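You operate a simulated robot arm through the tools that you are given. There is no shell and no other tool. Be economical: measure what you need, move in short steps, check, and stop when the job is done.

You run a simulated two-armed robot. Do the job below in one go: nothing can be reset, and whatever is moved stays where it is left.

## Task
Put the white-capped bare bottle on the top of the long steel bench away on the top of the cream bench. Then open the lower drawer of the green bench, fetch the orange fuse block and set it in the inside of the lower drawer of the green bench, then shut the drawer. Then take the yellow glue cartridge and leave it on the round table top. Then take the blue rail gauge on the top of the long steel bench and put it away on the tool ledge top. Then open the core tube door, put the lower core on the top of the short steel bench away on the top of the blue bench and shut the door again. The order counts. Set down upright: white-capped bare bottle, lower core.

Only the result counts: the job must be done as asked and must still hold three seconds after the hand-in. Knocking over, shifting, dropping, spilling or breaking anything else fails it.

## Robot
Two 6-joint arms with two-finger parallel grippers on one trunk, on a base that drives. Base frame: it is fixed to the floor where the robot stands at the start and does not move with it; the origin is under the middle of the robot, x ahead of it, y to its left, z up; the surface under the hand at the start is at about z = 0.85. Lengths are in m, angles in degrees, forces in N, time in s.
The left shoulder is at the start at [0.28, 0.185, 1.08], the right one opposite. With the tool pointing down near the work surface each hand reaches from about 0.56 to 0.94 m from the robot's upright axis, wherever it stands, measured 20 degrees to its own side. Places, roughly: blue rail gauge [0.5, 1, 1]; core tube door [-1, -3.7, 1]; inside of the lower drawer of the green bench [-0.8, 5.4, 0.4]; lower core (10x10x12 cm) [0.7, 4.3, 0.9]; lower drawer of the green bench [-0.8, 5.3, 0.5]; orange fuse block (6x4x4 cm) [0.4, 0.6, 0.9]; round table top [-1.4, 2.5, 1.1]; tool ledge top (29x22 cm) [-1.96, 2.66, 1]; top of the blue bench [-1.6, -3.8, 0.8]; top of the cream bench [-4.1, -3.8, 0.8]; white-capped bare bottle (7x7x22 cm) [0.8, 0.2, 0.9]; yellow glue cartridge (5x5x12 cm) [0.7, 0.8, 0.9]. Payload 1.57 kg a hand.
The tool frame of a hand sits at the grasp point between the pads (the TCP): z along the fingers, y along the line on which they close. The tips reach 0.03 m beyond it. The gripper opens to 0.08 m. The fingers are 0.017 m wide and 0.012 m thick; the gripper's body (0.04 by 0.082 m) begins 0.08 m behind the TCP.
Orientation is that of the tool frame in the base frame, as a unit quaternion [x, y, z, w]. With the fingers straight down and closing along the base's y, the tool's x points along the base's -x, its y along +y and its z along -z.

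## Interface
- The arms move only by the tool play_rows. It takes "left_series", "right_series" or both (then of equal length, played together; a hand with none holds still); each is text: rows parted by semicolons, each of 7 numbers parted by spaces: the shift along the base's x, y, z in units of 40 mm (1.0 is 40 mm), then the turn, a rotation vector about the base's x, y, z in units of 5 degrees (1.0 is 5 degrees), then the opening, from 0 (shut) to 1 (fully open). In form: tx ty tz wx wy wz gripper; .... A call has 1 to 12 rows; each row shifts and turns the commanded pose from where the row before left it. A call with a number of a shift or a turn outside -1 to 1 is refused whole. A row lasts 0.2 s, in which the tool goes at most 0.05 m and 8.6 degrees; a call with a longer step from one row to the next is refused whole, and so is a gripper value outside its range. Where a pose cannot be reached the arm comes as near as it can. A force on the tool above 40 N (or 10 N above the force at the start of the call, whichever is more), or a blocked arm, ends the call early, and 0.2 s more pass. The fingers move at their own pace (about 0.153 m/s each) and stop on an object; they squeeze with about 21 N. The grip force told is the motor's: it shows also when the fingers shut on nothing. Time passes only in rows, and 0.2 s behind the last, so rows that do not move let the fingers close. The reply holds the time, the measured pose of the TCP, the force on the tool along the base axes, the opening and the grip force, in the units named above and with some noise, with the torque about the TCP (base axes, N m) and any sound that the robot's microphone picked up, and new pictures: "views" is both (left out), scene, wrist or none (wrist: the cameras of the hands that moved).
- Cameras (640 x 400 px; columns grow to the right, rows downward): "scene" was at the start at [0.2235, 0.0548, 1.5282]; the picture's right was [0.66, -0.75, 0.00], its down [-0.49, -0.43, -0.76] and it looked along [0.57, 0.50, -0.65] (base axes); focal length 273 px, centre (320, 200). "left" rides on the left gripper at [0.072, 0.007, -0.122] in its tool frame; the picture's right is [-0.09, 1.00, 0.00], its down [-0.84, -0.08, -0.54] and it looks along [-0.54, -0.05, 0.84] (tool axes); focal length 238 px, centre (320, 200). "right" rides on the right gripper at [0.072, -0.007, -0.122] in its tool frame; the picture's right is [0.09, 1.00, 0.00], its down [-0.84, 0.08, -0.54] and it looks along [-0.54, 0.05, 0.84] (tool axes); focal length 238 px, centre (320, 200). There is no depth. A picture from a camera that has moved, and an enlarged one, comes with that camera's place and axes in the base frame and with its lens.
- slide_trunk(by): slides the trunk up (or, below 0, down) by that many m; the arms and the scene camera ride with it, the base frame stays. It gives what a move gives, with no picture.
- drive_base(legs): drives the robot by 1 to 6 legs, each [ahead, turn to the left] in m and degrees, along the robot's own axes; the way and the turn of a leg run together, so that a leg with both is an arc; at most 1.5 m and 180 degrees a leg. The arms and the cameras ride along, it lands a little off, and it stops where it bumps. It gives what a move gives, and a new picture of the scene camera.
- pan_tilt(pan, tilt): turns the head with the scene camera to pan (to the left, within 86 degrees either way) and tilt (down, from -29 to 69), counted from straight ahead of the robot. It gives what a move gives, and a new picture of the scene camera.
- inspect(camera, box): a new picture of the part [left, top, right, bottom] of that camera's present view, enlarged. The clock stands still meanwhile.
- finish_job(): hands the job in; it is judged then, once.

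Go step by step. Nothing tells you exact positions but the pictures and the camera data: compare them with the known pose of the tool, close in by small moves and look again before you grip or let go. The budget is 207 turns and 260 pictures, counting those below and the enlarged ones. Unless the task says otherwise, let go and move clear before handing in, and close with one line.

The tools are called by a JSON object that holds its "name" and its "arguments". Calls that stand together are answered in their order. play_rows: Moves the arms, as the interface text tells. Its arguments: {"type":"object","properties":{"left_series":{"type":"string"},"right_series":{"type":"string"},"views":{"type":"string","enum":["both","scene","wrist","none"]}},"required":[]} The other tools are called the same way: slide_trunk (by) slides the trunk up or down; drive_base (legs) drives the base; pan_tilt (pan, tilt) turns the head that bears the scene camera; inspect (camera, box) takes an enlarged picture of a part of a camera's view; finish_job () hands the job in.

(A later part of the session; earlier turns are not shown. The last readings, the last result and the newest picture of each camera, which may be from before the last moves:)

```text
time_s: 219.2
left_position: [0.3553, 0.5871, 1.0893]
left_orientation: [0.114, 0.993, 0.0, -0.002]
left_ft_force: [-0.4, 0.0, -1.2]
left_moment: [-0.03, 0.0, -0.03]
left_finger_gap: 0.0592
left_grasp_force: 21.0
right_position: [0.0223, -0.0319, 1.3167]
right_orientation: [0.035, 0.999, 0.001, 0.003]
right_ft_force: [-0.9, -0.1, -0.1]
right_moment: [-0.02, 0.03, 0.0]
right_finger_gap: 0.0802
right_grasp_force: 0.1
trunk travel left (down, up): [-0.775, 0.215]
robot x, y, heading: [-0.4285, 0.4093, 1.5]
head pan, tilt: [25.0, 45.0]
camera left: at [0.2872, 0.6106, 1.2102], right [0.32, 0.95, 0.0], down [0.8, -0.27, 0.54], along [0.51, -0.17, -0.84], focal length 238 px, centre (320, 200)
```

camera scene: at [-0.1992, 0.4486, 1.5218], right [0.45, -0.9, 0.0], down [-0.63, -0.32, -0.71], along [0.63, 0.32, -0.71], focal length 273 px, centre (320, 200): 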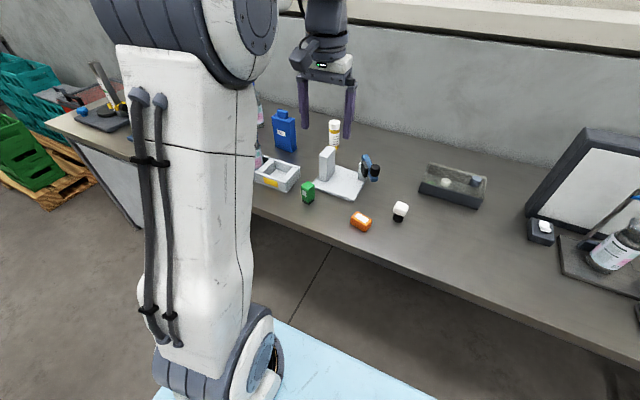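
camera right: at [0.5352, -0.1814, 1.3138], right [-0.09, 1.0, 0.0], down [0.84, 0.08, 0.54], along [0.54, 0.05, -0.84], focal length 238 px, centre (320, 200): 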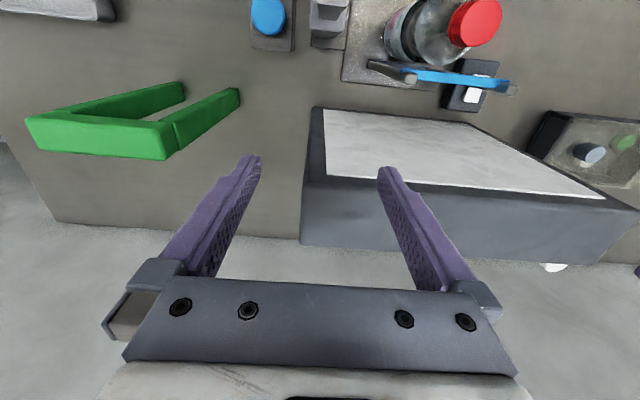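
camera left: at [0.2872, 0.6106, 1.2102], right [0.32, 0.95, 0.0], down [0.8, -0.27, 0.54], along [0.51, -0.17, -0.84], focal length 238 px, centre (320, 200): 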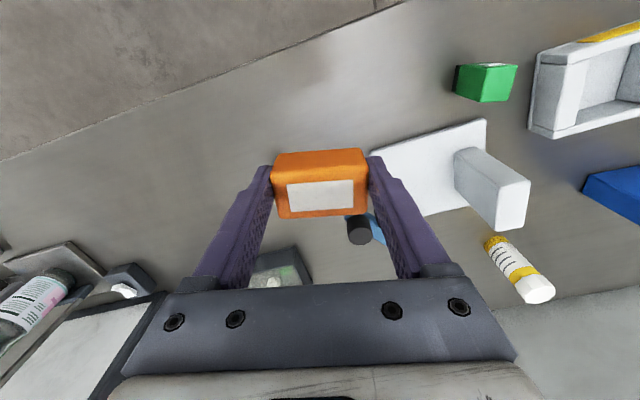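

The block is held. I'll raise it, square the yaw and drive back to the open drawer.

{"name": "play_rows", "arguments": {"left_series": "0 0 0.9 0 0 1 0;0 0 0.9 0 0 1 0;0 0 0.9 0 0 0.7 0;0 0 0.9 0 0 0 0", "views": "none"}}

{"name": "drive_base", "arguments": {"legs": [[0, 87], [1.5, 0], [1.5, 0], [0.3, 0]]}}

{"name": "pan_tilt", "arguments": {"pan": 15, "tilt": 35}}

```text
time_s: 220.2
left_position: [0.3576, 0.587, 1.2332]
left_orientation: [-0.003, 1.0, 0.0, 0.0]
left_ft_force: [0.1, 0.1, -1.9]
left_moment: [0.01, 0.03, 0.0]
left_finger_gap: 0.0593
left_grasp_force: 20.9
right_position: [0.0214, -0.0324, 1.3178]
right_orientation: [0.035, 0.999, 0.0, 0.004]
right_ft_force: [0.5, 0.3, -0.1]
right_moment: [0.03, 0.01, 0.0]
right_finger_gap: 0.0801
right_grasp_force: 0.1
trunk travel left (down, up): [-0.775, 0.215]
robot x, y, heading: [-0.4298, 0.407, 1.6]
head pan, tilt: [25.0, 45.0]
```

```text
time_s: 240.1
left_position: [-0.3653, 4.5214, 1.2335]
left_orientation: [-0.68, 0.733, 0.0, 0.0]
left_ft_force: [-0.5, -0.8, -0.5]
left_moment: [0.01, -0.02, 0.01]
left_finger_gap: 0.0594
left_grasp_force: 21.3
right_position: [0.2252, 4.1368, 1.3171]
right_orientation: [-0.652, 0.758, 0.004, 0.003]
right_ft_force: [-0.3, -0.6, 0.4]
right_moment: [0.02, 0.01, 0.0]
right_finger_gap: 0.0801
right_grasp_force: 0.1
trunk travel left (down, up): [-0.775, 0.215]
robot x, y, heading: [-0.2498, 3.722, 87.0]
head pan, tilt: [25.0, 45.0]
camera scene: at [-0.2728, 3.9547, 1.5217], right [0.93, 0.37, 0.0], down [0.26, -0.66, -0.71], along [-0.26, 0.66, -0.71], focal length 273 px, centre (320, 200)
```

scene: 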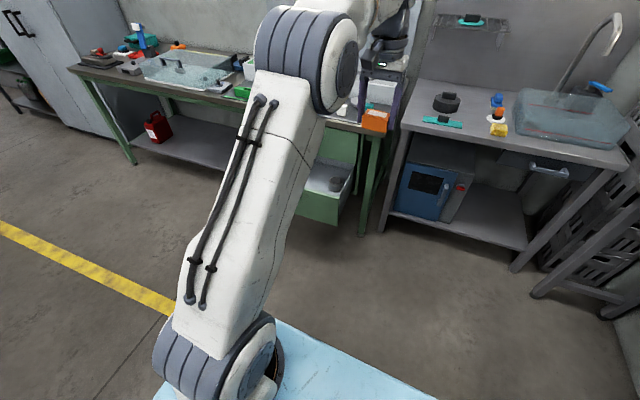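

```text
time_s: 240.8
left_position: [-0.3651, 4.5209, 1.2329]
left_orientation: [-0.68, 0.733, 0.0, 0.0]
left_ft_force: [-0.1, 0.1, -1.3]
left_moment: [-0.03, 0.02, -0.01]
left_finger_gap: 0.0595
left_grasp_force: 20.8
right_position: [0.2248, 4.1372, 1.3184]
right_orientation: [-0.652, 0.758, 0.003, 0.004]
right_ft_force: [-0.5, 1.2, -0.6]
right_moment: [0.0, 0.03, 0.01]
right_finger_gap: 0.0801
right_grasp_force: 0.1
trunk travel left (down, up): [-0.775, 0.215]
robot x, y, heading: [-0.2514, 3.721, 87.0]
head pan, tilt: [15.0, 35.0]
camera scene: at [-0.2607, 3.9657, 1.5365], right [0.98, 0.21, 0.0], down [0.12, -0.56, -0.82], along [-0.17, 0.8, -0.57], focal length 273 px, centre (320, 200)
```

scene: 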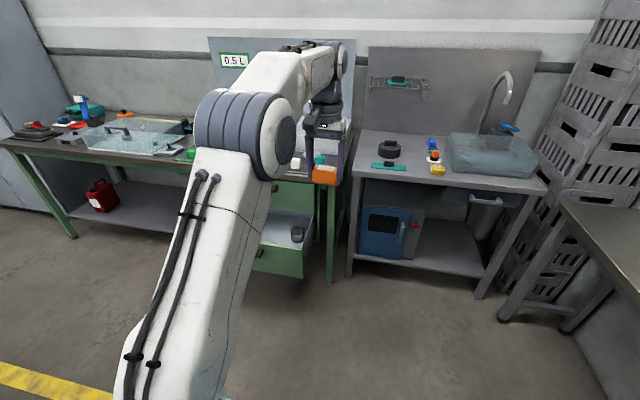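

I'll line up with the drawer: base to about (-0.55, 4.27), hand at [-0.775, 4.95], still high.

{"name": "drive_base", "arguments": {"legs": [[0, 32], [0.61, 0], [0, -29]]}}

```text
time_s: 242.5
left_position: [-0.695, 4.3977, 1.2327]
left_orientation: [0.823, -0.568, 0.001, 0.001]
left_ft_force: [-0.4, 0.4, -1.9]
left_moment: [0.01, 0.0, 0.01]
left_finger_gap: 0.0594
left_grasp_force: 21.5
right_position: [0.003, 4.2961, 1.3175]
right_orientation: [0.8, -0.599, -0.003, -0.003]
right_ft_force: [-0.5, -0.6, -0.1]
right_moment: [-0.02, -0.03, -0.01]
right_finger_gap: 0.0803
right_grasp_force: 0.1
trunk travel left (down, up): [-0.775, 0.215]
robot x, y, heading: [-0.2562, 3.721, 111.6]
head pan, tilt: [15.0, 35.0]
stopped in leg 1: the robot was blocked; the commanded pose is now the measured one
camera scene: at [-0.3661, 3.9369, 1.5365], right [0.8, 0.6, 0.0], down [0.34, -0.46, -0.82], along [-0.49, 0.66, -0.57], focal length 273 px, centre (320, 200)
```

scene: 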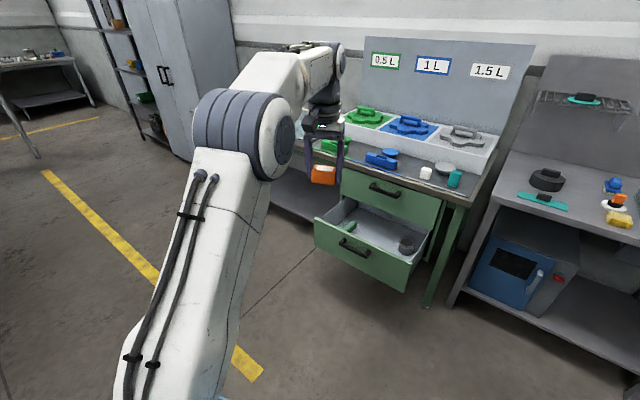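

The rear brushed something while turning, probably the pallet behind on the right. I'll move forward away from it, then straighten.

{"name": "drive_base", "arguments": {"legs": [[0.62, 0], [0, -21.5]]}}

{"name": "pan_tilt", "arguments": {"pan": -86, "tilt": 30}}

```text
time_s: 247.1
left_position: [-0.6528, 5.085, 1.2321]
left_orientation: [-0.704, 0.71, 0.0, 0.001]
left_ft_force: [-0.6, 0.6, -0.7]
left_moment: [0.0, -0.01, 0.0]
left_finger_gap: 0.0594
left_grasp_force: 20.8
right_position: [-0.0381, 4.7404, 1.3183]
right_orientation: [-0.677, 0.736, 0.003, 0.003]
right_ft_force: [-1.4, -0.5, -0.5]
right_moment: [0.02, 0.01, 0.03]
right_finger_gap: 0.08
right_grasp_force: 0.1
trunk travel left (down, up): [-0.775, 0.215]
robot x, y, heading: [-0.4858, 4.2948, 90.2]
head pan, tilt: [15.0, 35.0]
camera scene: at [-0.5107, 4.5373, 1.5365], right [0.96, 0.27, 0.0], down [0.15, -0.55, -0.82], along [-0.22, 0.79, -0.57], focal length 273 px, centre (320, 200)
```

scene: 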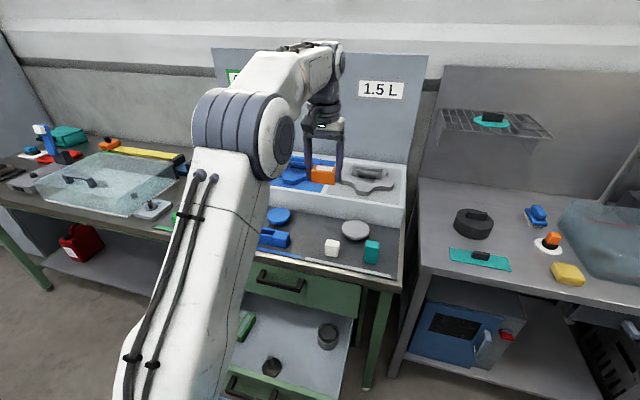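

```text
time_s: 248.9
left_position: [-0.6521, 5.0855, 1.2315]
left_orientation: [-0.704, 0.71, 0.001, 0.0]
left_ft_force: [-0.1, -0.5, -0.8]
left_moment: [0.02, 0.0, 0.03]
left_finger_gap: 0.0592
left_grasp_force: 20.9
right_position: [-0.0385, 4.7406, 1.3187]
right_orientation: [-0.677, 0.736, 0.003, 0.004]
right_ft_force: [0.2, -0.4, 0.1]
right_moment: [-0.03, 0.02, 0.0]
right_finger_gap: 0.08
right_grasp_force: 0.0
trunk travel left (down, up): [-0.775, 0.215]
robot x, y, heading: [-0.4845, 4.2958, 90.4]
head pan, tilt: [-85.9, 30.0]
camera scene: at [-0.3969, 4.4595, 1.5443], right [0.08, -1.0, 0.0], down [-0.5, -0.04, -0.87], along [0.86, 0.07, -0.5], focal length 273 px, centre (320, 200)
```

scene: 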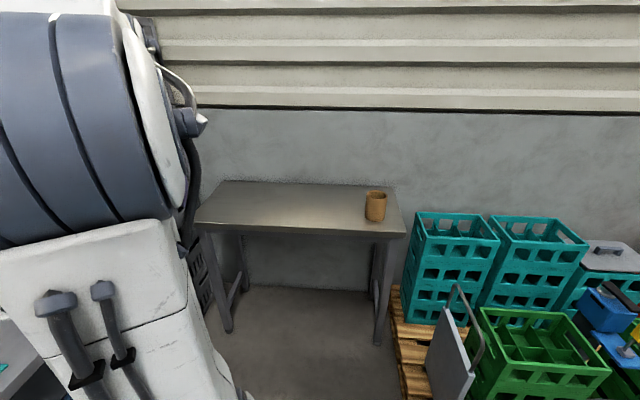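

The lower core, a brown hollow cylinder, is seen at about [0.635, 4.29]. In the drawer are a green piece, a dark nut and a can. I'll put the hand over the free spot around [-0.68, 4.94], lower the trunk and look into the drawer.

{"name": "play_rows", "arguments": {"left_series": "-0.18 -0.9 0 0 0 0 0;-0.18 -0.9 0 0 0 0 0;-0.18 -0.9 0 0 0 0 0;-0.15 -0.9 0 0 0 0 0", "views": "none"}}

{"name": "slide_trunk", "arguments": {"by": -0.3}}

{"name": "pan_tilt", "arguments": {"pan": 10, "tilt": 50}}

{"name": "inspect", "arguments": {"camera": "left", "box": [0, 0, 640, 400]}}

```text
time_s: 249.9
left_position: [-0.6804, 4.9437, 1.2327]
left_orientation: [-0.705, 0.71, 0.001, 0.001]
left_ft_force: [0.4, 0.0, -1.0]
left_moment: [-0.07, -0.02, 0.02]
left_finger_gap: 0.0595
left_grasp_force: 20.8
right_position: [-0.0371, 4.7407, 1.3182]
right_orientation: [-0.677, 0.736, 0.002, 0.004]
right_ft_force: [-0.5, 0.6, -0.3]
right_moment: [0.02, -0.01, 0.01]
right_finger_gap: 0.08
right_grasp_force: 0.1
trunk travel left (down, up): [-0.775, 0.215]
robot x, y, heading: [-0.4878, 4.2889, 90.5]
head pan, tilt: [-85.9, 30.0]
```

```text
time_s: 252.9
left_position: [-0.6807, 4.9424, 0.9324]
left_orientation: [-0.704, 0.71, 0.001, 0.0]
left_ft_force: [0.2, 0.3, -1.2]
left_moment: [0.02, 0.0, -0.01]
left_finger_gap: 0.0594
left_grasp_force: 21.1
right_position: [-0.0389, 4.7405, 1.0172]
right_orientation: [-0.676, 0.737, 0.002, 0.003]
right_ft_force: [0.5, 0.3, 0.2]
right_moment: [0.02, 0.02, 0.05]
right_finger_gap: 0.0799
right_grasp_force: 0.1
trunk travel left (down, up): [-0.475, 0.515]
robot x, y, heading: [-0.4809, 4.2935, 90.5]
head pan, tilt: [-85.9, 30.0]
```

```text
time_s: 254.6
left_position: [-0.6808, 4.943, 0.9326]
left_orientation: [-0.704, 0.71, 0.001, 0.0]
left_ft_force: [0.2, 0.1, -1.6]
left_moment: [0.02, -0.01, 0.0]
left_finger_gap: 0.0592
left_grasp_force: 21.0
right_position: [-0.0377, 4.7411, 1.0181]
right_orientation: [-0.677, 0.736, 0.003, 0.003]
right_ft_force: [0.8, -0.7, -0.2]
right_moment: [-0.03, 0.01, -0.02]
right_finger_gap: 0.08
right_grasp_force: 0.1
trunk travel left (down, up): [-0.475, 0.515]
robot x, y, heading: [-0.4868, 4.2948, 90.7]
head pan, tilt: [10.0, 50.0]
camera scene: at [-0.501, 4.5281, 1.2148], right [0.98, 0.18, 0.0], down [0.14, -0.75, -0.64], along [-0.12, 0.63, -0.77], focal length 273 px, centre (320, 200)
```

scene: 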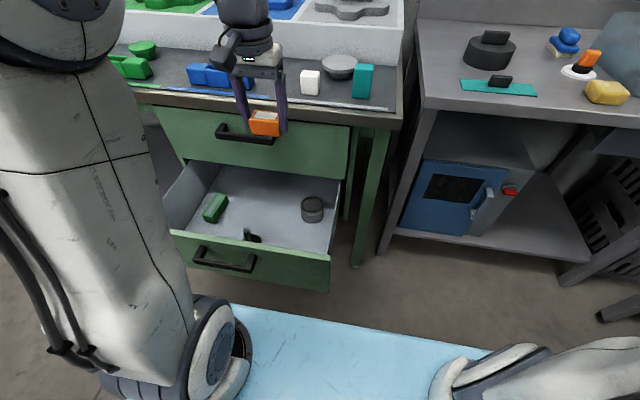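

```text
1.00 times, centred on (320, 200) of left (not enlarged: the box is as wide or as high as the picture)
camera zoom: at [-0.6875, 4.8716, 1.0536], right [-1.0, 0.1, 0.0], down [0.08, 0.84, 0.54], along [0.05, 0.54, -0.84], focal length 238 px, centre (320, 200)
```

zoom: 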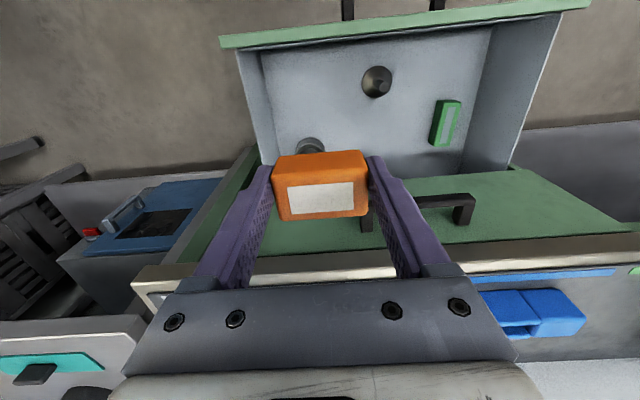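

The wrist view shows the free spot directly below the block, between knob, can and right wall. I'll descend into the drawer.

{"name": "play_rows", "arguments": {"left_series": "0.1 0.3 -0.9 0 0 0 0;0 0 -0.9 0 0 0 0;0 0 -0.9 0 0 0 0;0 0 -0.9 0 0 0 0;0 0 -0.9 0 0 0 0;0 0 -0.9 0 0 0 0;0 0 -0.9 0 0 0 0;0 0 -0.9 0 0 0 0;0 0 0 0 0 0 0"}}

```text
time_s: 256.6
left_position: [-0.6774, 4.9549, 0.6442]
left_orientation: [-0.705, 0.709, 0.0, 0.0]
left_ft_force: [-0.4, 0.4, -1.7]
left_moment: [-0.05, 0.02, 0.0]
left_finger_gap: 0.0591
left_grasp_force: 21.0
right_position: [-0.0392, 4.7406, 1.0174]
right_orientation: [-0.677, 0.736, 0.002, 0.003]
right_ft_force: [0.6, 0.8, -0.1]
right_moment: [0.0, -0.02, 0.01]
right_finger_gap: 0.08
right_grasp_force: 0.1
trunk travel left (down, up): [-0.475, 0.515]
robot x, y, heading: [-0.4879, 4.2951, 90.3]
head pan, tilt: [10.0, 50.0]
camera scene: at [-0.501, 4.528, 1.2148], right [0.98, 0.18, 0.0], down [0.14, -0.75, -0.64], along [-0.12, 0.63, -0.77], focal length 273 px, centre (320, 200)
camera left: at [-0.6841, 4.8839, 0.7658], right [-1.0, 0.1, 0.0], down [0.08, 0.84, 0.54], along [0.05, 0.54, -0.84], focal length 238 px, centre (320, 200)
```

scene: 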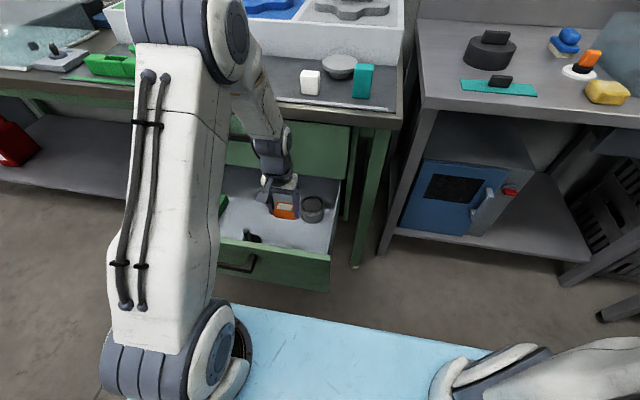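
left: 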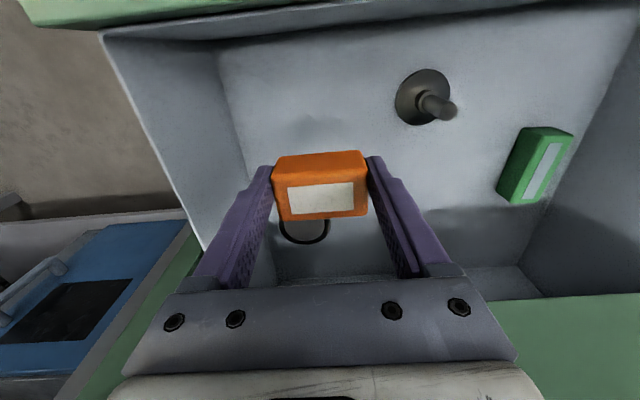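

The block is over clear floor, with the can behind. I'll lower in small steps until contact.

{"name": "play_rows", "arguments": {"left_series": "0 0 -0.5 0 0 0 0;0 0 -0.5 0 0 0 0;0 0 -0.25 0 0 0 0;0 0 -0.25 0 0 0 0;0 0 -0.2 0 0 0 0;0 0 -0.2 0 0 0 0;0 0 -0.2 0 0 0 0;0 0 -0.2 0 0 0 0;0 0 -0.2 0 0 0 0;0 0 -0.2 0 0 0 0"}}

```text
time_s: 258.8
left_position: [-0.6758, 4.9551, 0.5365]
left_orientation: [-0.704, 0.71, 0.0, 0.0]
left_ft_force: [0.0, 0.7, -1.3]
left_moment: [-0.02, 0.02, 0.01]
left_finger_gap: 0.0592
left_grasp_force: 20.7
right_position: [-0.0384, 4.7401, 1.0165]
right_orientation: [-0.677, 0.736, 0.003, 0.003]
right_ft_force: [-0.3, -0.3, -0.5]
right_moment: [-0.02, -0.01, 0.0]
right_finger_gap: 0.08
right_grasp_force: 0.0
trunk travel left (down, up): [-0.475, 0.515]
robot x, y, heading: [-0.4879, 4.2932, 90.1]
head pan, tilt: [10.0, 50.0]
camera scene: at [-0.501, 4.528, 1.2148], right [0.98, 0.18, 0.0], down [0.14, -0.75, -0.64], along [-0.12, 0.63, -0.77], focal length 273 px, centre (320, 200)
camera left: at [-0.6839, 4.884, 0.6571], right [-1.0, 0.1, 0.0], down [0.08, 0.84, 0.54], along [0.05, 0.54, -0.84], focal length 238 px, centre (320, 200)
```

scene: 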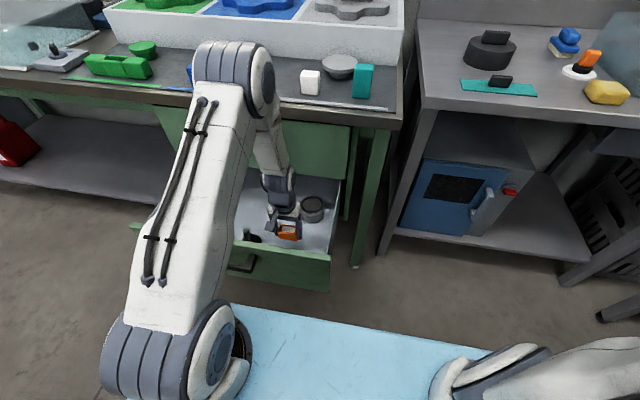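
left: 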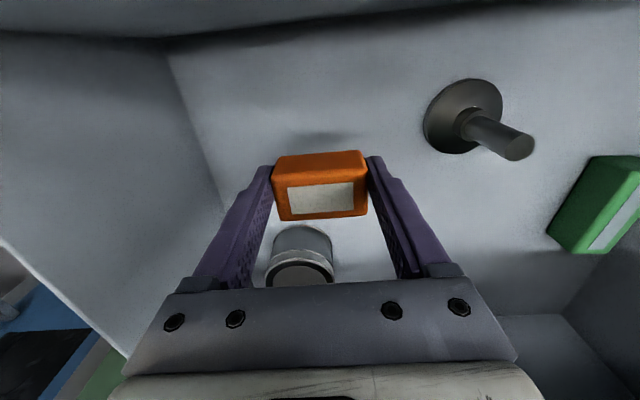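

There's no contact yet; the floor is a few centimetres lower. I'll nudge 6 mm away from the front panel and go on in small steps.

{"name": "play_rows", "arguments": {"left_series": "0 0.15 -0.15 0 0 0 0;0 0 -0.2 0 0 0 0;0 0 -0.2 0 0 0 0;0 0 -0.2 0 0 0 0;0 0 -0.2 0 0 0 0"}}

```text
time_s: 260.0
left_position: [-0.6769, 4.9623, 0.4983]
left_orientation: [-0.705, 0.709, 0.0, 0.0]
left_ft_force: [0.2, -0.8, -1.3]
left_moment: [0.02, 0.02, -0.03]
left_finger_gap: 0.0594
left_grasp_force: 21.0
right_position: [-0.0376, 4.7397, 1.0183]
right_orientation: [-0.677, 0.736, 0.003, 0.003]
right_ft_force: [-0.1, 0.2, 0.4]
right_moment: [0.0, 0.0, 0.02]
right_finger_gap: 0.0802
right_grasp_force: 0.0
trunk travel left (down, up): [-0.475, 0.515]
robot x, y, heading: [-0.4837, 4.2929, 90.3]
head pan, tilt: [10.0, 50.0]
camera scene: at [-0.501, 4.528, 1.2148], right [0.98, 0.18, 0.0], down [0.14, -0.75, -0.64], along [-0.12, 0.63, -0.77], focal length 273 px, centre (320, 200)
camera left: at [-0.6839, 4.8905, 0.619], right [-1.0, 0.1, 0.0], down [0.08, 0.84, 0.54], along [0.05, 0.54, -0.84], focal length 238 px, centre (320, 200)
```

scene: 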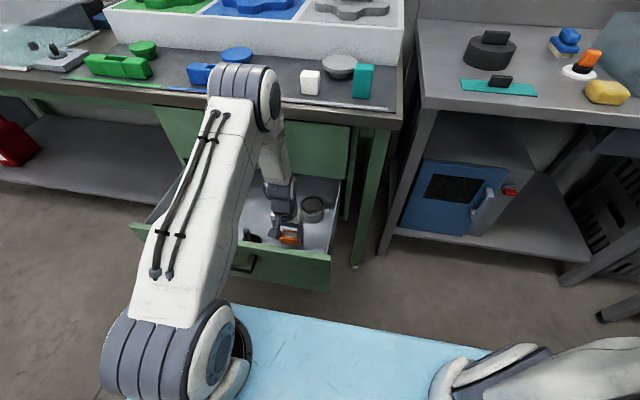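
left: 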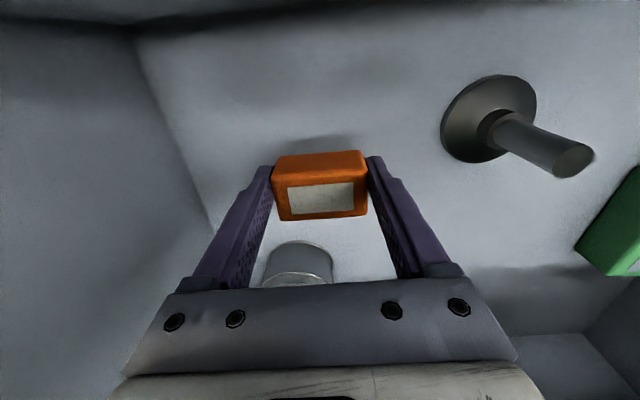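

{"name": "play_rows", "arguments": {"left_series": "0 0 -0.2 0 0 0 0;0 0 -0.15 0 0 0 0;0 0 -0.15 0 0 0 0;0 0 -0.15 0 0 0 0;0 0 -0.15 0 0 0 0", "views": "wrist"}}

```text
time_s: 261.2
left_position: [-0.6763, 4.962, 0.4662]
left_orientation: [-0.705, 0.71, 0.001, 0.0]
left_ft_force: [0.2, -0.8, -1.3]
left_moment: [0.01, -0.03, -0.01]
left_finger_gap: 0.0591
left_grasp_force: 21.1
right_position: [-0.0371, 4.7399, 1.0198]
right_orientation: [-0.677, 0.736, 0.003, 0.004]
right_ft_force: [1.0, -0.1, -0.6]
right_moment: [0.02, -0.02, -0.03]
right_finger_gap: 0.0802
right_grasp_force: 0.1
trunk travel left (down, up): [-0.475, 0.515]
robot x, y, heading: [-0.4865, 4.2902, 90.3]
head pan, tilt: [10.0, 50.0]
camera left: at [-0.6835, 4.8901, 0.5871], right [-1.0, 0.1, 0.0], down [0.08, 0.84, 0.54], along [0.05, 0.54, -0.84], focal length 238 px, centre (320, 200)
```

left: 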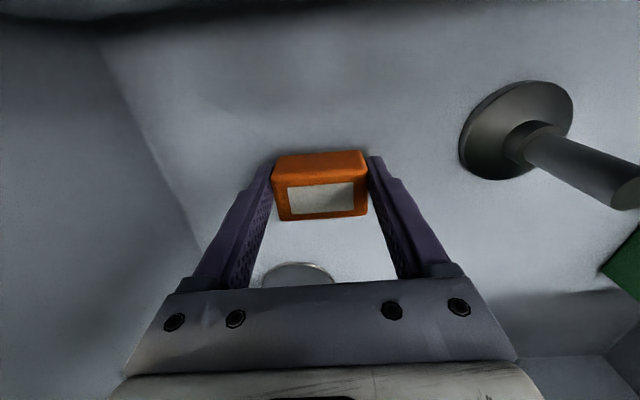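

{"name": "play_rows", "arguments": {"left_series": "0 0 -0.15 0 0 0 0;0 0 -0.15 0 0 0 0;0 0 -0.15 0 0 0 0;0 0 -0.15 0 0 0 0;0 0 -0.15 0 0 0 0", "views": "wrist"}}

```text
time_s: 262.4
left_position: [-0.6767, 4.9643, 0.4431]
left_orientation: [-0.705, 0.709, 0.002, 0.002]
left_ft_force: [0.8, 0.9, 19.9]
left_moment: [-1.4, 0.27, 0.08]
left_finger_gap: 0.0595
left_grasp_force: 20.7
right_position: [-0.0377, 4.7406, 1.0177]
right_orientation: [-0.677, 0.736, 0.003, 0.003]
right_ft_force: [-0.1, -0.2, 0.4]
right_moment: [-0.01, 0.02, 0.02]
right_finger_gap: 0.08
right_grasp_force: 0.1
trunk travel left (down, up): [-0.475, 0.515]
robot x, y, heading: [-0.4855, 4.29, 90.3]
head pan, tilt: [10.0, 50.0]
stopped in row 5 (left hand): the force on the tool passed its limit at 45 N (the readings are from after the stop); the commanded pose is now the measured one
camera left: at [-0.6841, 4.8923, 0.5642], right [-1.0, 0.1, 0.0], down [0.08, 0.83, 0.55], along [0.05, 0.55, -0.84], focal length 238 px, centre (320, 200)
```

left: 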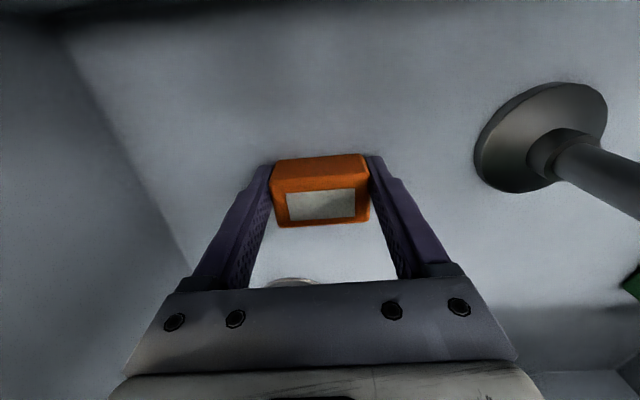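

{"name": "inspect", "arguments": {"camera": "left", "box": [220, 120, 420, 250]}}

{"name": "inspect", "arguments": {"camera": "scene", "box": [200, 150, 360, 300]}}

```text
3.08 times, centred on (320, 185) of left
camera zoom: at [-0.6841, 4.8923, 0.5642], right [-1.0, 0.1, 0.0], down [0.08, 0.83, 0.55], along [0.05, 0.55, -0.84], focal length 733 px, centre (320, 246)
```

zoom: 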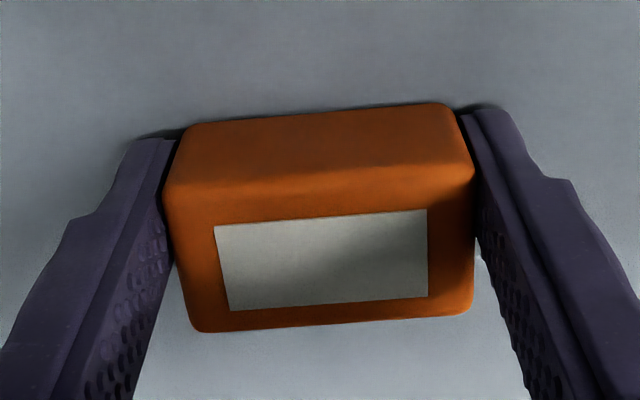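

```text
2.67 times, centred on (280, 225) of scene
camera zoom: at [-0.5008, 4.5275, 1.2149], right [0.98, 0.18, 0.0], down [0.14, -0.75, -0.64], along [-0.12, 0.63, -0.77], focal length 727 px, centre (427, 133)
```

zoom: 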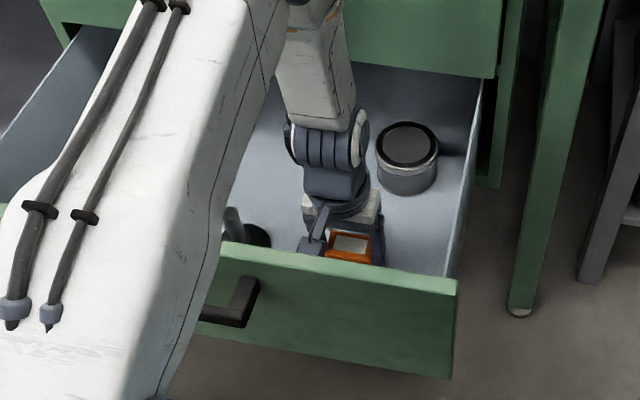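

The block rests on the drawer floor. I'll release and rise straight out.

{"name": "play_rows", "arguments": {"left_series": "0 0 0.1 0 0 0 0.85;0 0 0 0 0 0 1;0 0 0 0 0 0 1;0 0 0.5 0 0 0 1;0 0 1 0 0 0 1;0 0 1 0 0 0 1;0 0 1 0 0 0 1;0 0 1 0 0 0 1;0 0 1 0 0 0 1;0 0 1 0 0 0 1;0 0 1 0 0 0 1;0 0 1 0 0 0 1"}}

```text
time_s: 264.9
left_position: [-0.6778, 4.9649, 0.787]
left_orientation: [-0.705, 0.71, 0.002, 0.001]
left_ft_force: [0.5, 0.2, -1.8]
left_moment: [-0.02, -0.02, -0.02]
left_finger_gap: 0.0799
left_grasp_force: 0.1
right_position: [-0.0384, 4.7413, 1.0177]
right_orientation: [-0.677, 0.736, 0.003, 0.003]
right_ft_force: [-0.4, -0.5, -0.6]
right_moment: [0.03, 0.03, 0.02]
right_finger_gap: 0.0799
right_grasp_force: 0.1
trunk travel left (down, up): [-0.475, 0.515]
robot x, y, heading: [-0.4833, 4.293, 90.3]
head pan, tilt: [10.0, 50.0]
camera scene: at [-0.5011, 4.5283, 1.2147], right [0.98, 0.18, 0.0], down [0.14, -0.75, -0.64], along [-0.12, 0.63, -0.77], focal length 273 px, centre (320, 200)
camera left: at [-0.6841, 4.8925, 0.9074], right [-1.0, 0.1, 0.0], down [0.08, 0.83, 0.55], along [0.05, 0.54, -0.84], focal length 238 px, centre (320, 200)
```

scene: 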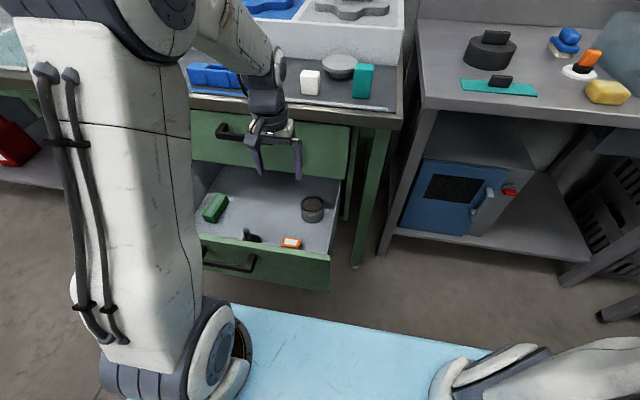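
left: 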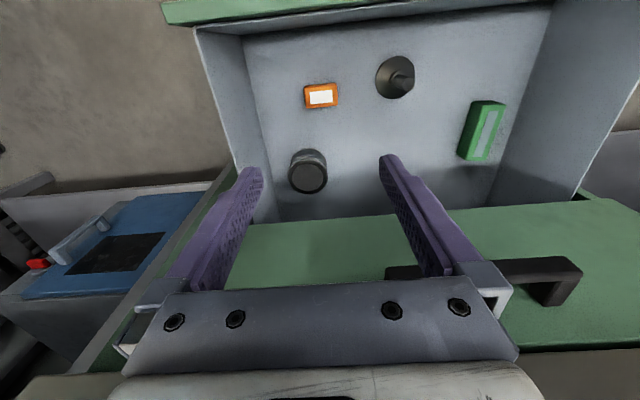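

The block lies flat in the drawer. I'll raise the hand, back away, and turn the left tool level to push the drawer shut.

{"name": "play_rows", "arguments": {"left_series": "0 0 1 0 0 0 1;0 0 1 0 0 0 1;0 0 0.5 0 0 0 0;0 0 0 0 0 0 0", "views": "none"}}

{"name": "drive_base", "arguments": {"legs": [[-0.5, 0]]}}

{"name": "slide_trunk", "arguments": {"by": -0.15}}

{"name": "play_rows", "arguments": {"left_series": "-0.21 0.37 -0.5 0.99 -0.99 0.99 0;-0.21 0.37 -0.5 0.99 -0.99 0.99 0;-0.21 0.37 -0.5 0.99 -0.99 0.99 0;-0.21 0.37 -0.5 0.99 -0.99 0.99 0;-0.21 0.37 -0.5 0.99 -0.99 0.99 0;-0.21 0.37 -0.5 0.99 -0.99 0.99 0;-0.21 0.37 -0.5 0.99 -0.99 0.99 0;-0.21 0.37 -0.5 0.99 -0.99 0.99 0;-0.21 0.37 -0.5 0.99 -0.99 0.99 0;-0.21 0.37 -0.5 0.99 -0.99 0.99 0;-0.21 0.37 -0.5 0.99 -0.99 0.99 0;-0.21 0.37 -0.5 0.99 -0.99 0.99 0", "views": "scene"}}

```text
time_s: 265.9
left_position: [-0.677, 4.9658, 0.8859]
left_orientation: [-0.704, 0.71, 0.002, 0.003]
left_ft_force: [-0.2, -0.6, 0.5]
left_moment: [0.0, 0.03, -0.02]
left_finger_gap: 0.0001
left_grasp_force: 20.6
right_position: [-0.0378, 4.7406, 1.0189]
right_orientation: [-0.677, 0.736, 0.003, 0.004]
right_ft_force: [-0.7, 0.6, -0.7]
right_moment: [0.01, 0.0, 0.01]
right_finger_gap: 0.0802
right_grasp_force: 0.1
trunk travel left (down, up): [-0.475, 0.515]
robot x, y, heading: [-0.4813, 4.2926, 90.4]
head pan, tilt: [10.0, 50.0]
```

```text
time_s: 268.9
left_position: [-0.6729, 4.4723, 0.8859]
left_orientation: [-0.704, 0.71, 0.002, 0.001]
left_ft_force: [0.5, 0.1, 0.4]
left_moment: [0.01, 0.04, 0.01]
left_finger_gap: 0.0
left_grasp_force: 20.6
right_position: [-0.0331, 4.2456, 1.0183]
right_orientation: [-0.676, 0.737, 0.002, 0.003]
right_ft_force: [0.8, 0.2, 0.4]
right_moment: [0.04, -0.03, 0.0]
right_finger_gap: 0.0797
right_grasp_force: 0.0
trunk travel left (down, up): [-0.475, 0.515]
robot x, y, heading: [-0.4814, 3.7976, 90.3]
head pan, tilt: [10.0, 50.0]
camera scene: at [-0.4972, 4.0339, 1.2148], right [0.98, 0.18, 0.0], down [0.14, -0.75, -0.64], along [-0.11, 0.63, -0.77], focal length 273 px, centre (320, 200)
```

scene: 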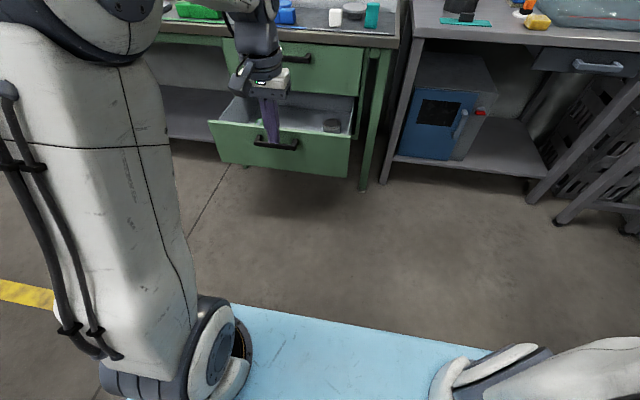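

```text
time_s: 270.6
left_position: [-0.6729, 4.4721, 0.7367]
left_orientation: [-0.704, 0.71, 0.002, 0.003]
left_ft_force: [0.3, 0.2, 0.0]
left_moment: [0.01, 0.03, 0.01]
left_finger_gap: 0.0
left_grasp_force: 21.3
right_position: [-0.0342, 4.2448, 0.8663]
right_orientation: [-0.676, 0.737, 0.002, 0.004]
right_ft_force: [0.2, 0.4, 0.0]
right_moment: [0.01, 0.02, 0.01]
right_finger_gap: 0.08
right_grasp_force: 0.1
trunk travel left (down, up): [-0.325, 0.665]
robot x, y, heading: [-0.4819, 3.7984, 90.4]
head pan, tilt: [10.0, 50.0]
```

```text
time_s: 273.2
left_position: [-0.7744, 4.6503, 0.4943]
left_orientation: [0.758, -0.123, -0.005, -0.64]
left_ft_force: [0.8, -1.0, 0.8]
left_moment: [-0.01, 0.02, 0.02]
left_finger_gap: 0.0
left_grasp_force: 21.3
right_position: [-0.0336, 4.2449, 0.8691]
right_orientation: [-0.675, 0.738, 0.003, 0.003]
right_ft_force: [-0.8, -0.6, 0.4]
right_moment: [0.06, -0.02, -0.02]
right_finger_gap: 0.0801
right_grasp_force: 0.0
trunk travel left (down, up): [-0.325, 0.665]
robot x, y, heading: [-0.4806, 3.8017, 90.2]
head pan, tilt: [10.0, 50.0]
camera scene: at [-0.4972, 4.0337, 1.0649], right [0.98, 0.18, 0.0], down [0.14, -0.75, -0.64], along [-0.11, 0.63, -0.77], focal length 273 px, centre (320, 200)
```

scene: 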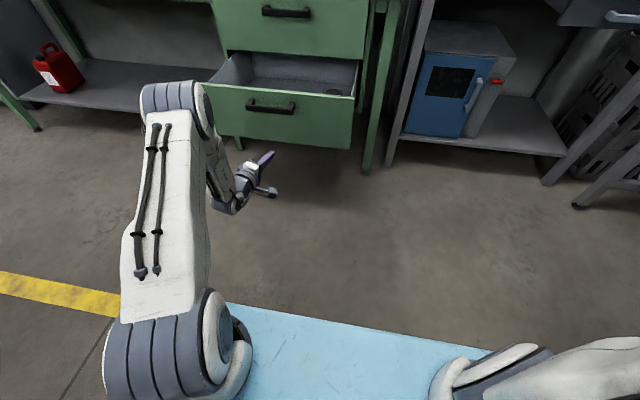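

{"name": "play_rows", "arguments": {"left_series": "-0.1 0.3 0.05 0.64 -0.69 0.64 0;-0.1 0.3 0.05 0.64 -0.69 0.64 0;-0.1 0.3 0.05 0.64 -0.69 0.64 0;0 0 0 0 0 0 0"}}

```text
time_s: 274.2
left_position: [-0.786, 4.6856, 0.5015]
left_orientation: [0.708, 0.0, 0.0, -0.706]
left_ft_force: [-0.5, 0.0, -0.1]
left_moment: [0.0, 0.0, -0.02]
left_finger_gap: 0.0
left_grasp_force: 20.9
right_position: [-0.0342, 4.245, 0.8678]
right_orientation: [-0.676, 0.737, 0.003, 0.004]
right_ft_force: [-0.1, -0.3, -0.3]
right_moment: [0.0, 0.01, 0.02]
right_finger_gap: 0.08
right_grasp_force: 0.1
trunk travel left (down, up): [-0.325, 0.665]
robot x, y, heading: [-0.4859, 3.8015, 90.3]
head pan, tilt: [10.0, 50.0]
camera scene: at [-0.4972, 4.0339, 1.0648], right [0.98, 0.18, 0.0], down [0.14, -0.75, -0.64], along [-0.11, 0.63, -0.77], focal length 273 px, centre (320, 200)
camera left: at [-0.7143, 4.5629, 0.4944], right [-0.09, 0.0, -1.0], down [-0.84, -0.54, 0.08], along [-0.54, 0.84, 0.05], focal length 238 px, centre (320, 200)
```

scene: 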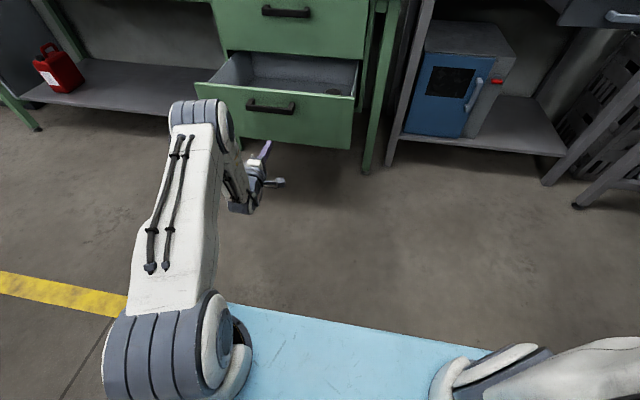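
left: 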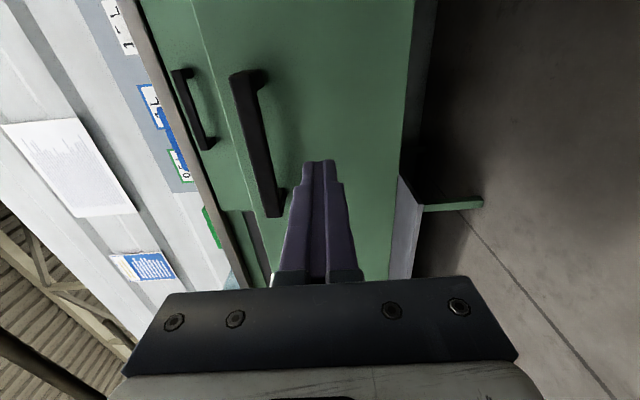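

The closed fingers point at the panel below the handle. I'll push by driving forward, then finish with the arm.

{"name": "drive_base", "arguments": {"legs": [[0.36, 0]]}}

{"name": "play_rows", "arguments": {"left_series": "0 0.3 0 0 0 0 0;0 0.3 0 0 0 0 0;0 0.25 0 0 0 0 0;0 0.25 0 0 0 0 0;0 0.2 0 0 0 0 0;0 0.2 0 0 0 0 0"}}

```text
time_s: 276.5
left_position: [-0.7845, 5.0449, 0.5015]
left_orientation: [0.71, -0.002, 0.001, -0.705]
left_ft_force: [0.3, 0.3, 0.1]
left_moment: [0.01, -0.02, -0.05]
left_finger_gap: 0.0
left_grasp_force: 20.6
right_position: [-0.0338, 4.6053, 0.8682]
right_orientation: [-0.675, 0.738, 0.003, 0.003]
right_ft_force: [0.5, -0.3, 0.3]
right_moment: [0.03, 0.01, 0.01]
right_finger_gap: 0.0802
right_grasp_force: 0.0
trunk travel left (down, up): [-0.325, 0.665]
robot x, y, heading: [-0.4846, 4.1612, 90.2]
head pan, tilt: [10.0, 50.0]
camera scene: at [-0.498, 4.3948, 1.0648], right [0.98, 0.18, 0.0], down [0.14, -0.75, -0.64], along [-0.11, 0.63, -0.77], focal length 273 px, centre (320, 200)
```

scene: 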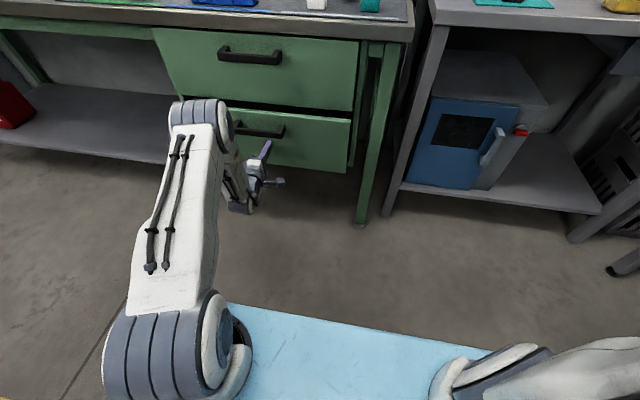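

```text
time_s: 277.6
left_position: [-0.7856, 5.0853, 0.4992]
left_orientation: [0.709, -0.002, 0.002, -0.705]
left_ft_force: [3.5, -18.6, 8.3]
left_moment: [0.35, 0.01, -0.1]
left_finger_gap: 0.0
left_grasp_force: 21.4
right_position: [-0.0346, 4.6049, 0.869]
right_orientation: [-0.676, 0.737, 0.004, 0.004]
right_ft_force: [-0.4, -0.7, 0.8]
right_moment: [-0.01, -0.02, 0.0]
right_finger_gap: 0.08
right_grasp_force: 0.0
trunk travel left (down, up): [-0.325, 0.665]
robot x, y, heading: [-0.484, 4.1587, 89.9]
head pan, tilt: [10.0, 50.0]
stopped in row 5 (left hand): the force on the tool passed its limit at 59 N (the readings are from after the stop); the commanded pose is now the measured one
camera scene: at [-0.4981, 4.3938, 1.0651], right [0.98, 0.18, 0.0], down [0.14, -0.75, -0.64], along [-0.11, 0.63, -0.77], focal length 273 px, centre (320, 200)
camera left: at [-0.7149, 4.9635, 0.4928], right [-0.09, 0.0, -1.0], down [-0.84, -0.54, 0.08], along [-0.54, 0.84, 0.05], focal length 238 px, centre (320, 200)
```

scene: 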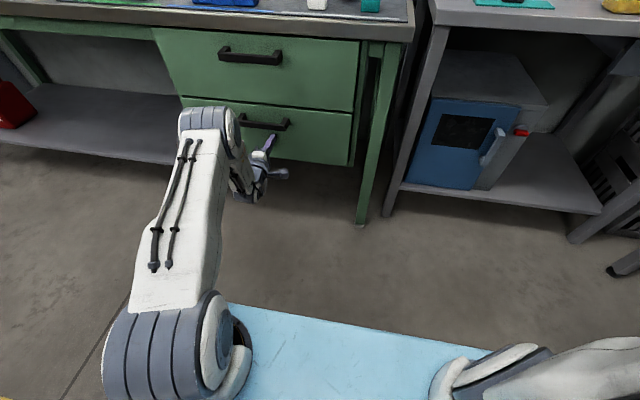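
left: 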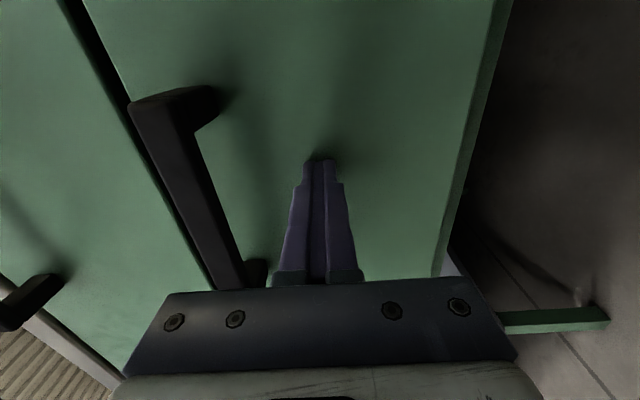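

The drawer is shut; the face is at the same y as before. I'll back off, check that it stays shut, and restore the arm.

{"name": "drive_base", "arguments": {"legs": [[-0.35, 0]]}}

{"name": "play_rows", "arguments": {"left_series": "0.15 -0.4 0.6 -0.99 0.99 -0.99 1;0.15 -0.4 0.6 -0.99 0.99 -0.99 1;0.15 -0.4 0.6 -0.99 0.99 -0.99 1;0.15 -0.4 0.6 -0.99 0.99 -0.99 1;0.15 -0.4 0.6 -0.99 0.99 -0.99 1;0.15 -0.4 0.6 -0.99 0.99 -0.99 1;0.15 -0.4 0.6 -0.99 0.99 -0.99 1;0.15 -0.4 0.6 -0.99 0.99 -0.99 1;0.15 -0.4 0.6 -0.99 0.99 -0.99 1;0.15 -0.4 0.6 -0.99 0.99 -0.99 1;0.15 -0.4 0.6 -0.99 0.99 -0.99 1;0.15 -0.4 0.6 -0.99 0.99 -0.99 1", "views": "none"}}

{"name": "play_rows", "arguments": {"left_series": "0 0 0.6 -0.99 0.99 -0.99 1;0 0 0.6 -0.99 0.99 -0.99 1", "views": "none"}}

{"name": "slide_trunk", "arguments": {"by": 0.4}}

{"name": "drive_base", "arguments": {"legs": [[0, -150], [0.25, 0], [0, -30]]}}

```text
time_s: 279.8
left_position: [-0.7878, 4.7373, 0.4981]
left_orientation: [0.71, 0.0, 0.0, -0.704]
left_ft_force: [-0.3, -0.3, -0.2]
left_moment: [0.0, 0.0, -0.03]
left_finger_gap: 0.0
left_grasp_force: 20.8
right_position: [-0.034, 4.2586, 0.8689]
right_orientation: [-0.677, 0.736, 0.003, 0.003]
right_ft_force: [-0.6, -0.5, 0.1]
right_moment: [0.0, -0.02, 0.01]
right_finger_gap: 0.0798
right_grasp_force: 0.1
trunk travel left (down, up): [-0.325, 0.665]
robot x, y, heading: [-0.4789, 3.8137, 90.4]
head pan, tilt: [10.0, 50.0]
camera scene: at [-0.4973, 4.0472, 1.0648], right [0.98, 0.18, 0.0], down [0.14, -0.75, -0.64], along [-0.12, 0.63, -0.77], focal length 273 px, centre (320, 200)
```

scene: 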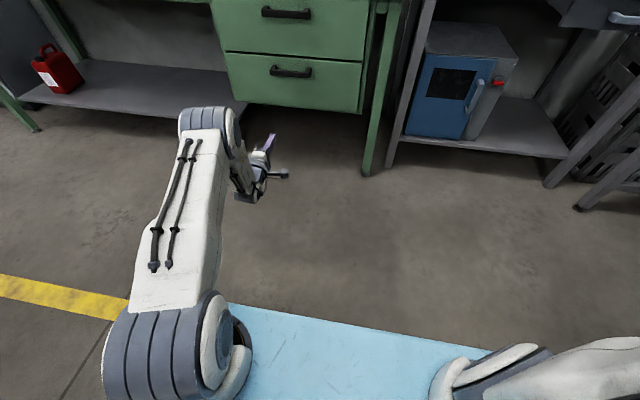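

```text
time_s: 282.4
left_position: [-0.7163, 4.5459, 0.7857]
left_orientation: [0.76, -0.639, -0.003, -0.117]
left_ft_force: [0.6, 0.0, 0.1]
left_moment: [0.0, -0.01, -0.03]
left_finger_gap: 0.0802
left_grasp_force: 0.0
right_position: [-0.0349, 4.2594, 0.869]
right_orientation: [-0.677, 0.736, 0.003, 0.003]
right_ft_force: [0.5, -0.5, 0.4]
right_moment: [-0.01, -0.01, 0.01]
right_finger_gap: 0.0799
right_grasp_force: 0.0
trunk travel left (down, up): [-0.325, 0.665]
robot x, y, heading: [-0.4818, 3.8137, 90.6]
head pan, tilt: [10.0, 50.0]
```

```text
time_s: 283.0
left_position: [-0.7164, 4.5456, 0.8336]
left_orientation: [0.707, -0.707, -0.003, 0.003]
left_ft_force: [-0.4, 0.5, 0.2]
left_moment: [0.06, 0.0, 0.03]
left_finger_gap: 0.0799
left_grasp_force: 0.1
right_position: [-0.0344, 4.2589, 0.8678]
right_orientation: [-0.677, 0.736, 0.003, 0.003]
right_ft_force: [0.3, 0.5, -0.9]
right_moment: [-0.02, -0.03, 0.01]
right_finger_gap: 0.0796
right_grasp_force: 0.0
trunk travel left (down, up): [-0.325, 0.665]
robot x, y, heading: [-0.4812, 3.8156, 90.3]
head pan, tilt: [10.0, 50.0]
```

```text
time_s: 286.8
left_position: [-0.7164, 4.5468, 1.2334]
left_orientation: [-0.707, 0.707, 0.003, -0.002]
left_ft_force: [0.2, 0.0, 0.0]
left_moment: [-0.01, -0.02, -0.01]
left_finger_gap: 0.0801
left_grasp_force: 0.0
right_position: [-0.0328, 4.2587, 1.268]
right_orientation: [-0.677, 0.736, 0.003, 0.003]
right_ft_force: [1.0, -0.1, 0.2]
right_moment: [0.0, 0.0, -0.02]
right_finger_gap: 0.0802
right_grasp_force: 0.1
trunk travel left (down, up): [-0.725, 0.265]
robot x, y, heading: [-0.4809, 3.8153, 90.3]
head pan, tilt: [10.0, 50.0]
```

```text
time_s: 296.4
left_position: [-0.1615, 2.8413, 1.2326]
left_orientation: [0.723, 0.691, 0.002, 0.002]
left_ft_force: [0.5, 0.4, 0.8]
left_moment: [-0.04, -0.03, 0.03]
left_finger_gap: 0.0798
left_grasp_force: 0.0
right_position: [-0.8299, 3.1597, 1.268]
right_orientation: [0.751, 0.66, -0.003, 0.003]
right_ft_force: [0.7, -0.7, -0.2]
right_moment: [0.04, -0.04, 0.01]
right_finger_gap: 0.0803
right_grasp_force: 0.0
trunk travel left (down, up): [-0.725, 0.265]
robot x, y, heading: [-0.361, 3.5871, -92.4]
head pan, tilt: [10.0, 50.0]
camera scene: at [-0.3599, 3.3484, 1.4648], right [-0.99, -0.13, 0.0], down [-0.1, 0.76, -0.64], along [0.09, -0.64, -0.77], focal length 273 px, centre (320, 200)
```

scene: 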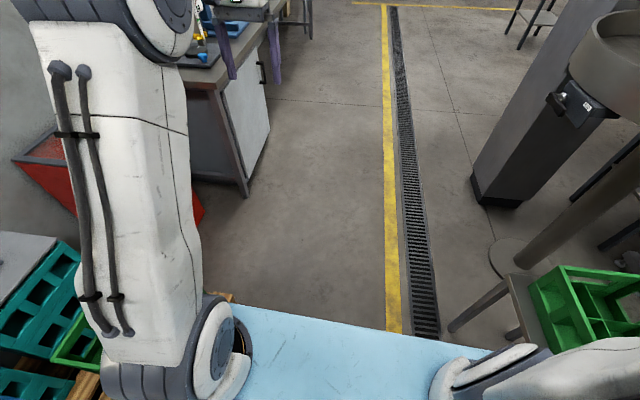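

The drawer stayed shut. I'll head south to the long bench, in front of the cartridge and the gauge.

{"name": "drive_base", "arguments": {"legs": [[1.5, 0], [1.15, 0], [0, 92]]}}

{"name": "pan_tilt", "arguments": {"pan": -12, "tilt": 35}}

```text
time_s: 313.1
left_position: [0.2676, 1.1802, 1.2317]
left_orientation: [0.014, 1.0, 0.003, -0.001]
left_ft_force: [0.2, 1.3, -1.3]
left_moment: [0.0, 0.03, 0.01]
left_finger_gap: 0.0802
left_grasp_force: 0.0
right_position: [-0.0372, 0.5066, 1.2684]
right_orientation: [0.056, 0.998, -0.001, 0.004]
right_ft_force: [0.5, 0.7, -0.9]
right_moment: [-0.01, -0.02, -0.02]
right_finger_gap: 0.0799
right_grasp_force: 0.1
trunk travel left (down, up): [-0.725, 0.265]
robot x, y, heading: [-0.473, 0.9633, -1.4]
head pan, tilt: [10.0, 50.0]
camera scene: at [-0.2338, 0.9732, 1.4649], right [0.15, -0.99, 0.0], down [-0.76, -0.12, -0.64], along [0.63, 0.1, -0.77], focal length 273 px, centre (320, 200)
```

scene: 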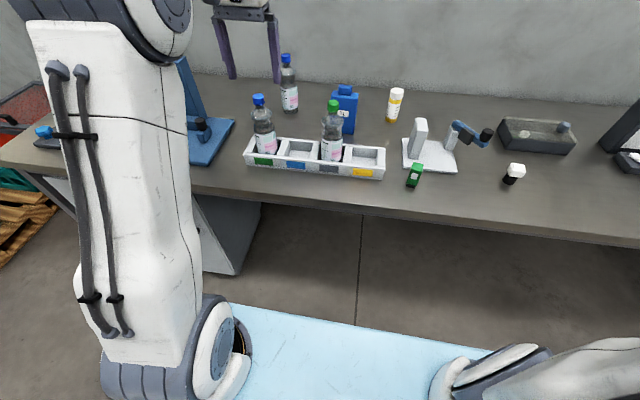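

```text
time_s: 313.9
left_position: [0.2659, 1.1809, 1.2357]
left_orientation: [0.014, 1.0, 0.004, 0.0]
left_ft_force: [-0.5, 0.7, -0.2]
left_moment: [0.01, -0.02, 0.03]
left_finger_gap: 0.0801
left_grasp_force: 0.1
right_position: [-0.0393, 0.5063, 1.2689]
right_orientation: [0.056, 0.998, 0.0, 0.005]
right_ft_force: [-0.2, 0.0, 0.3]
right_moment: [0.01, 0.02, 0.02]
right_finger_gap: 0.0799
right_grasp_force: 0.1
trunk travel left (down, up): [-0.725, 0.265]
robot x, y, heading: [-0.4727, 0.9668, -1.0]
head pan, tilt: [-12.0, 35.0]
camera scene: at [-0.2241, 0.9414, 1.4866], right [-0.23, -0.97, 0.0], down [-0.56, 0.13, -0.82], along [0.8, -0.19, -0.58], focal length 273 px, centre (320, 200)
```

scene: 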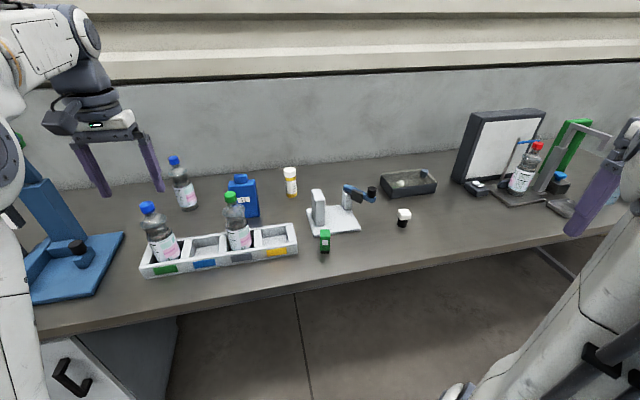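

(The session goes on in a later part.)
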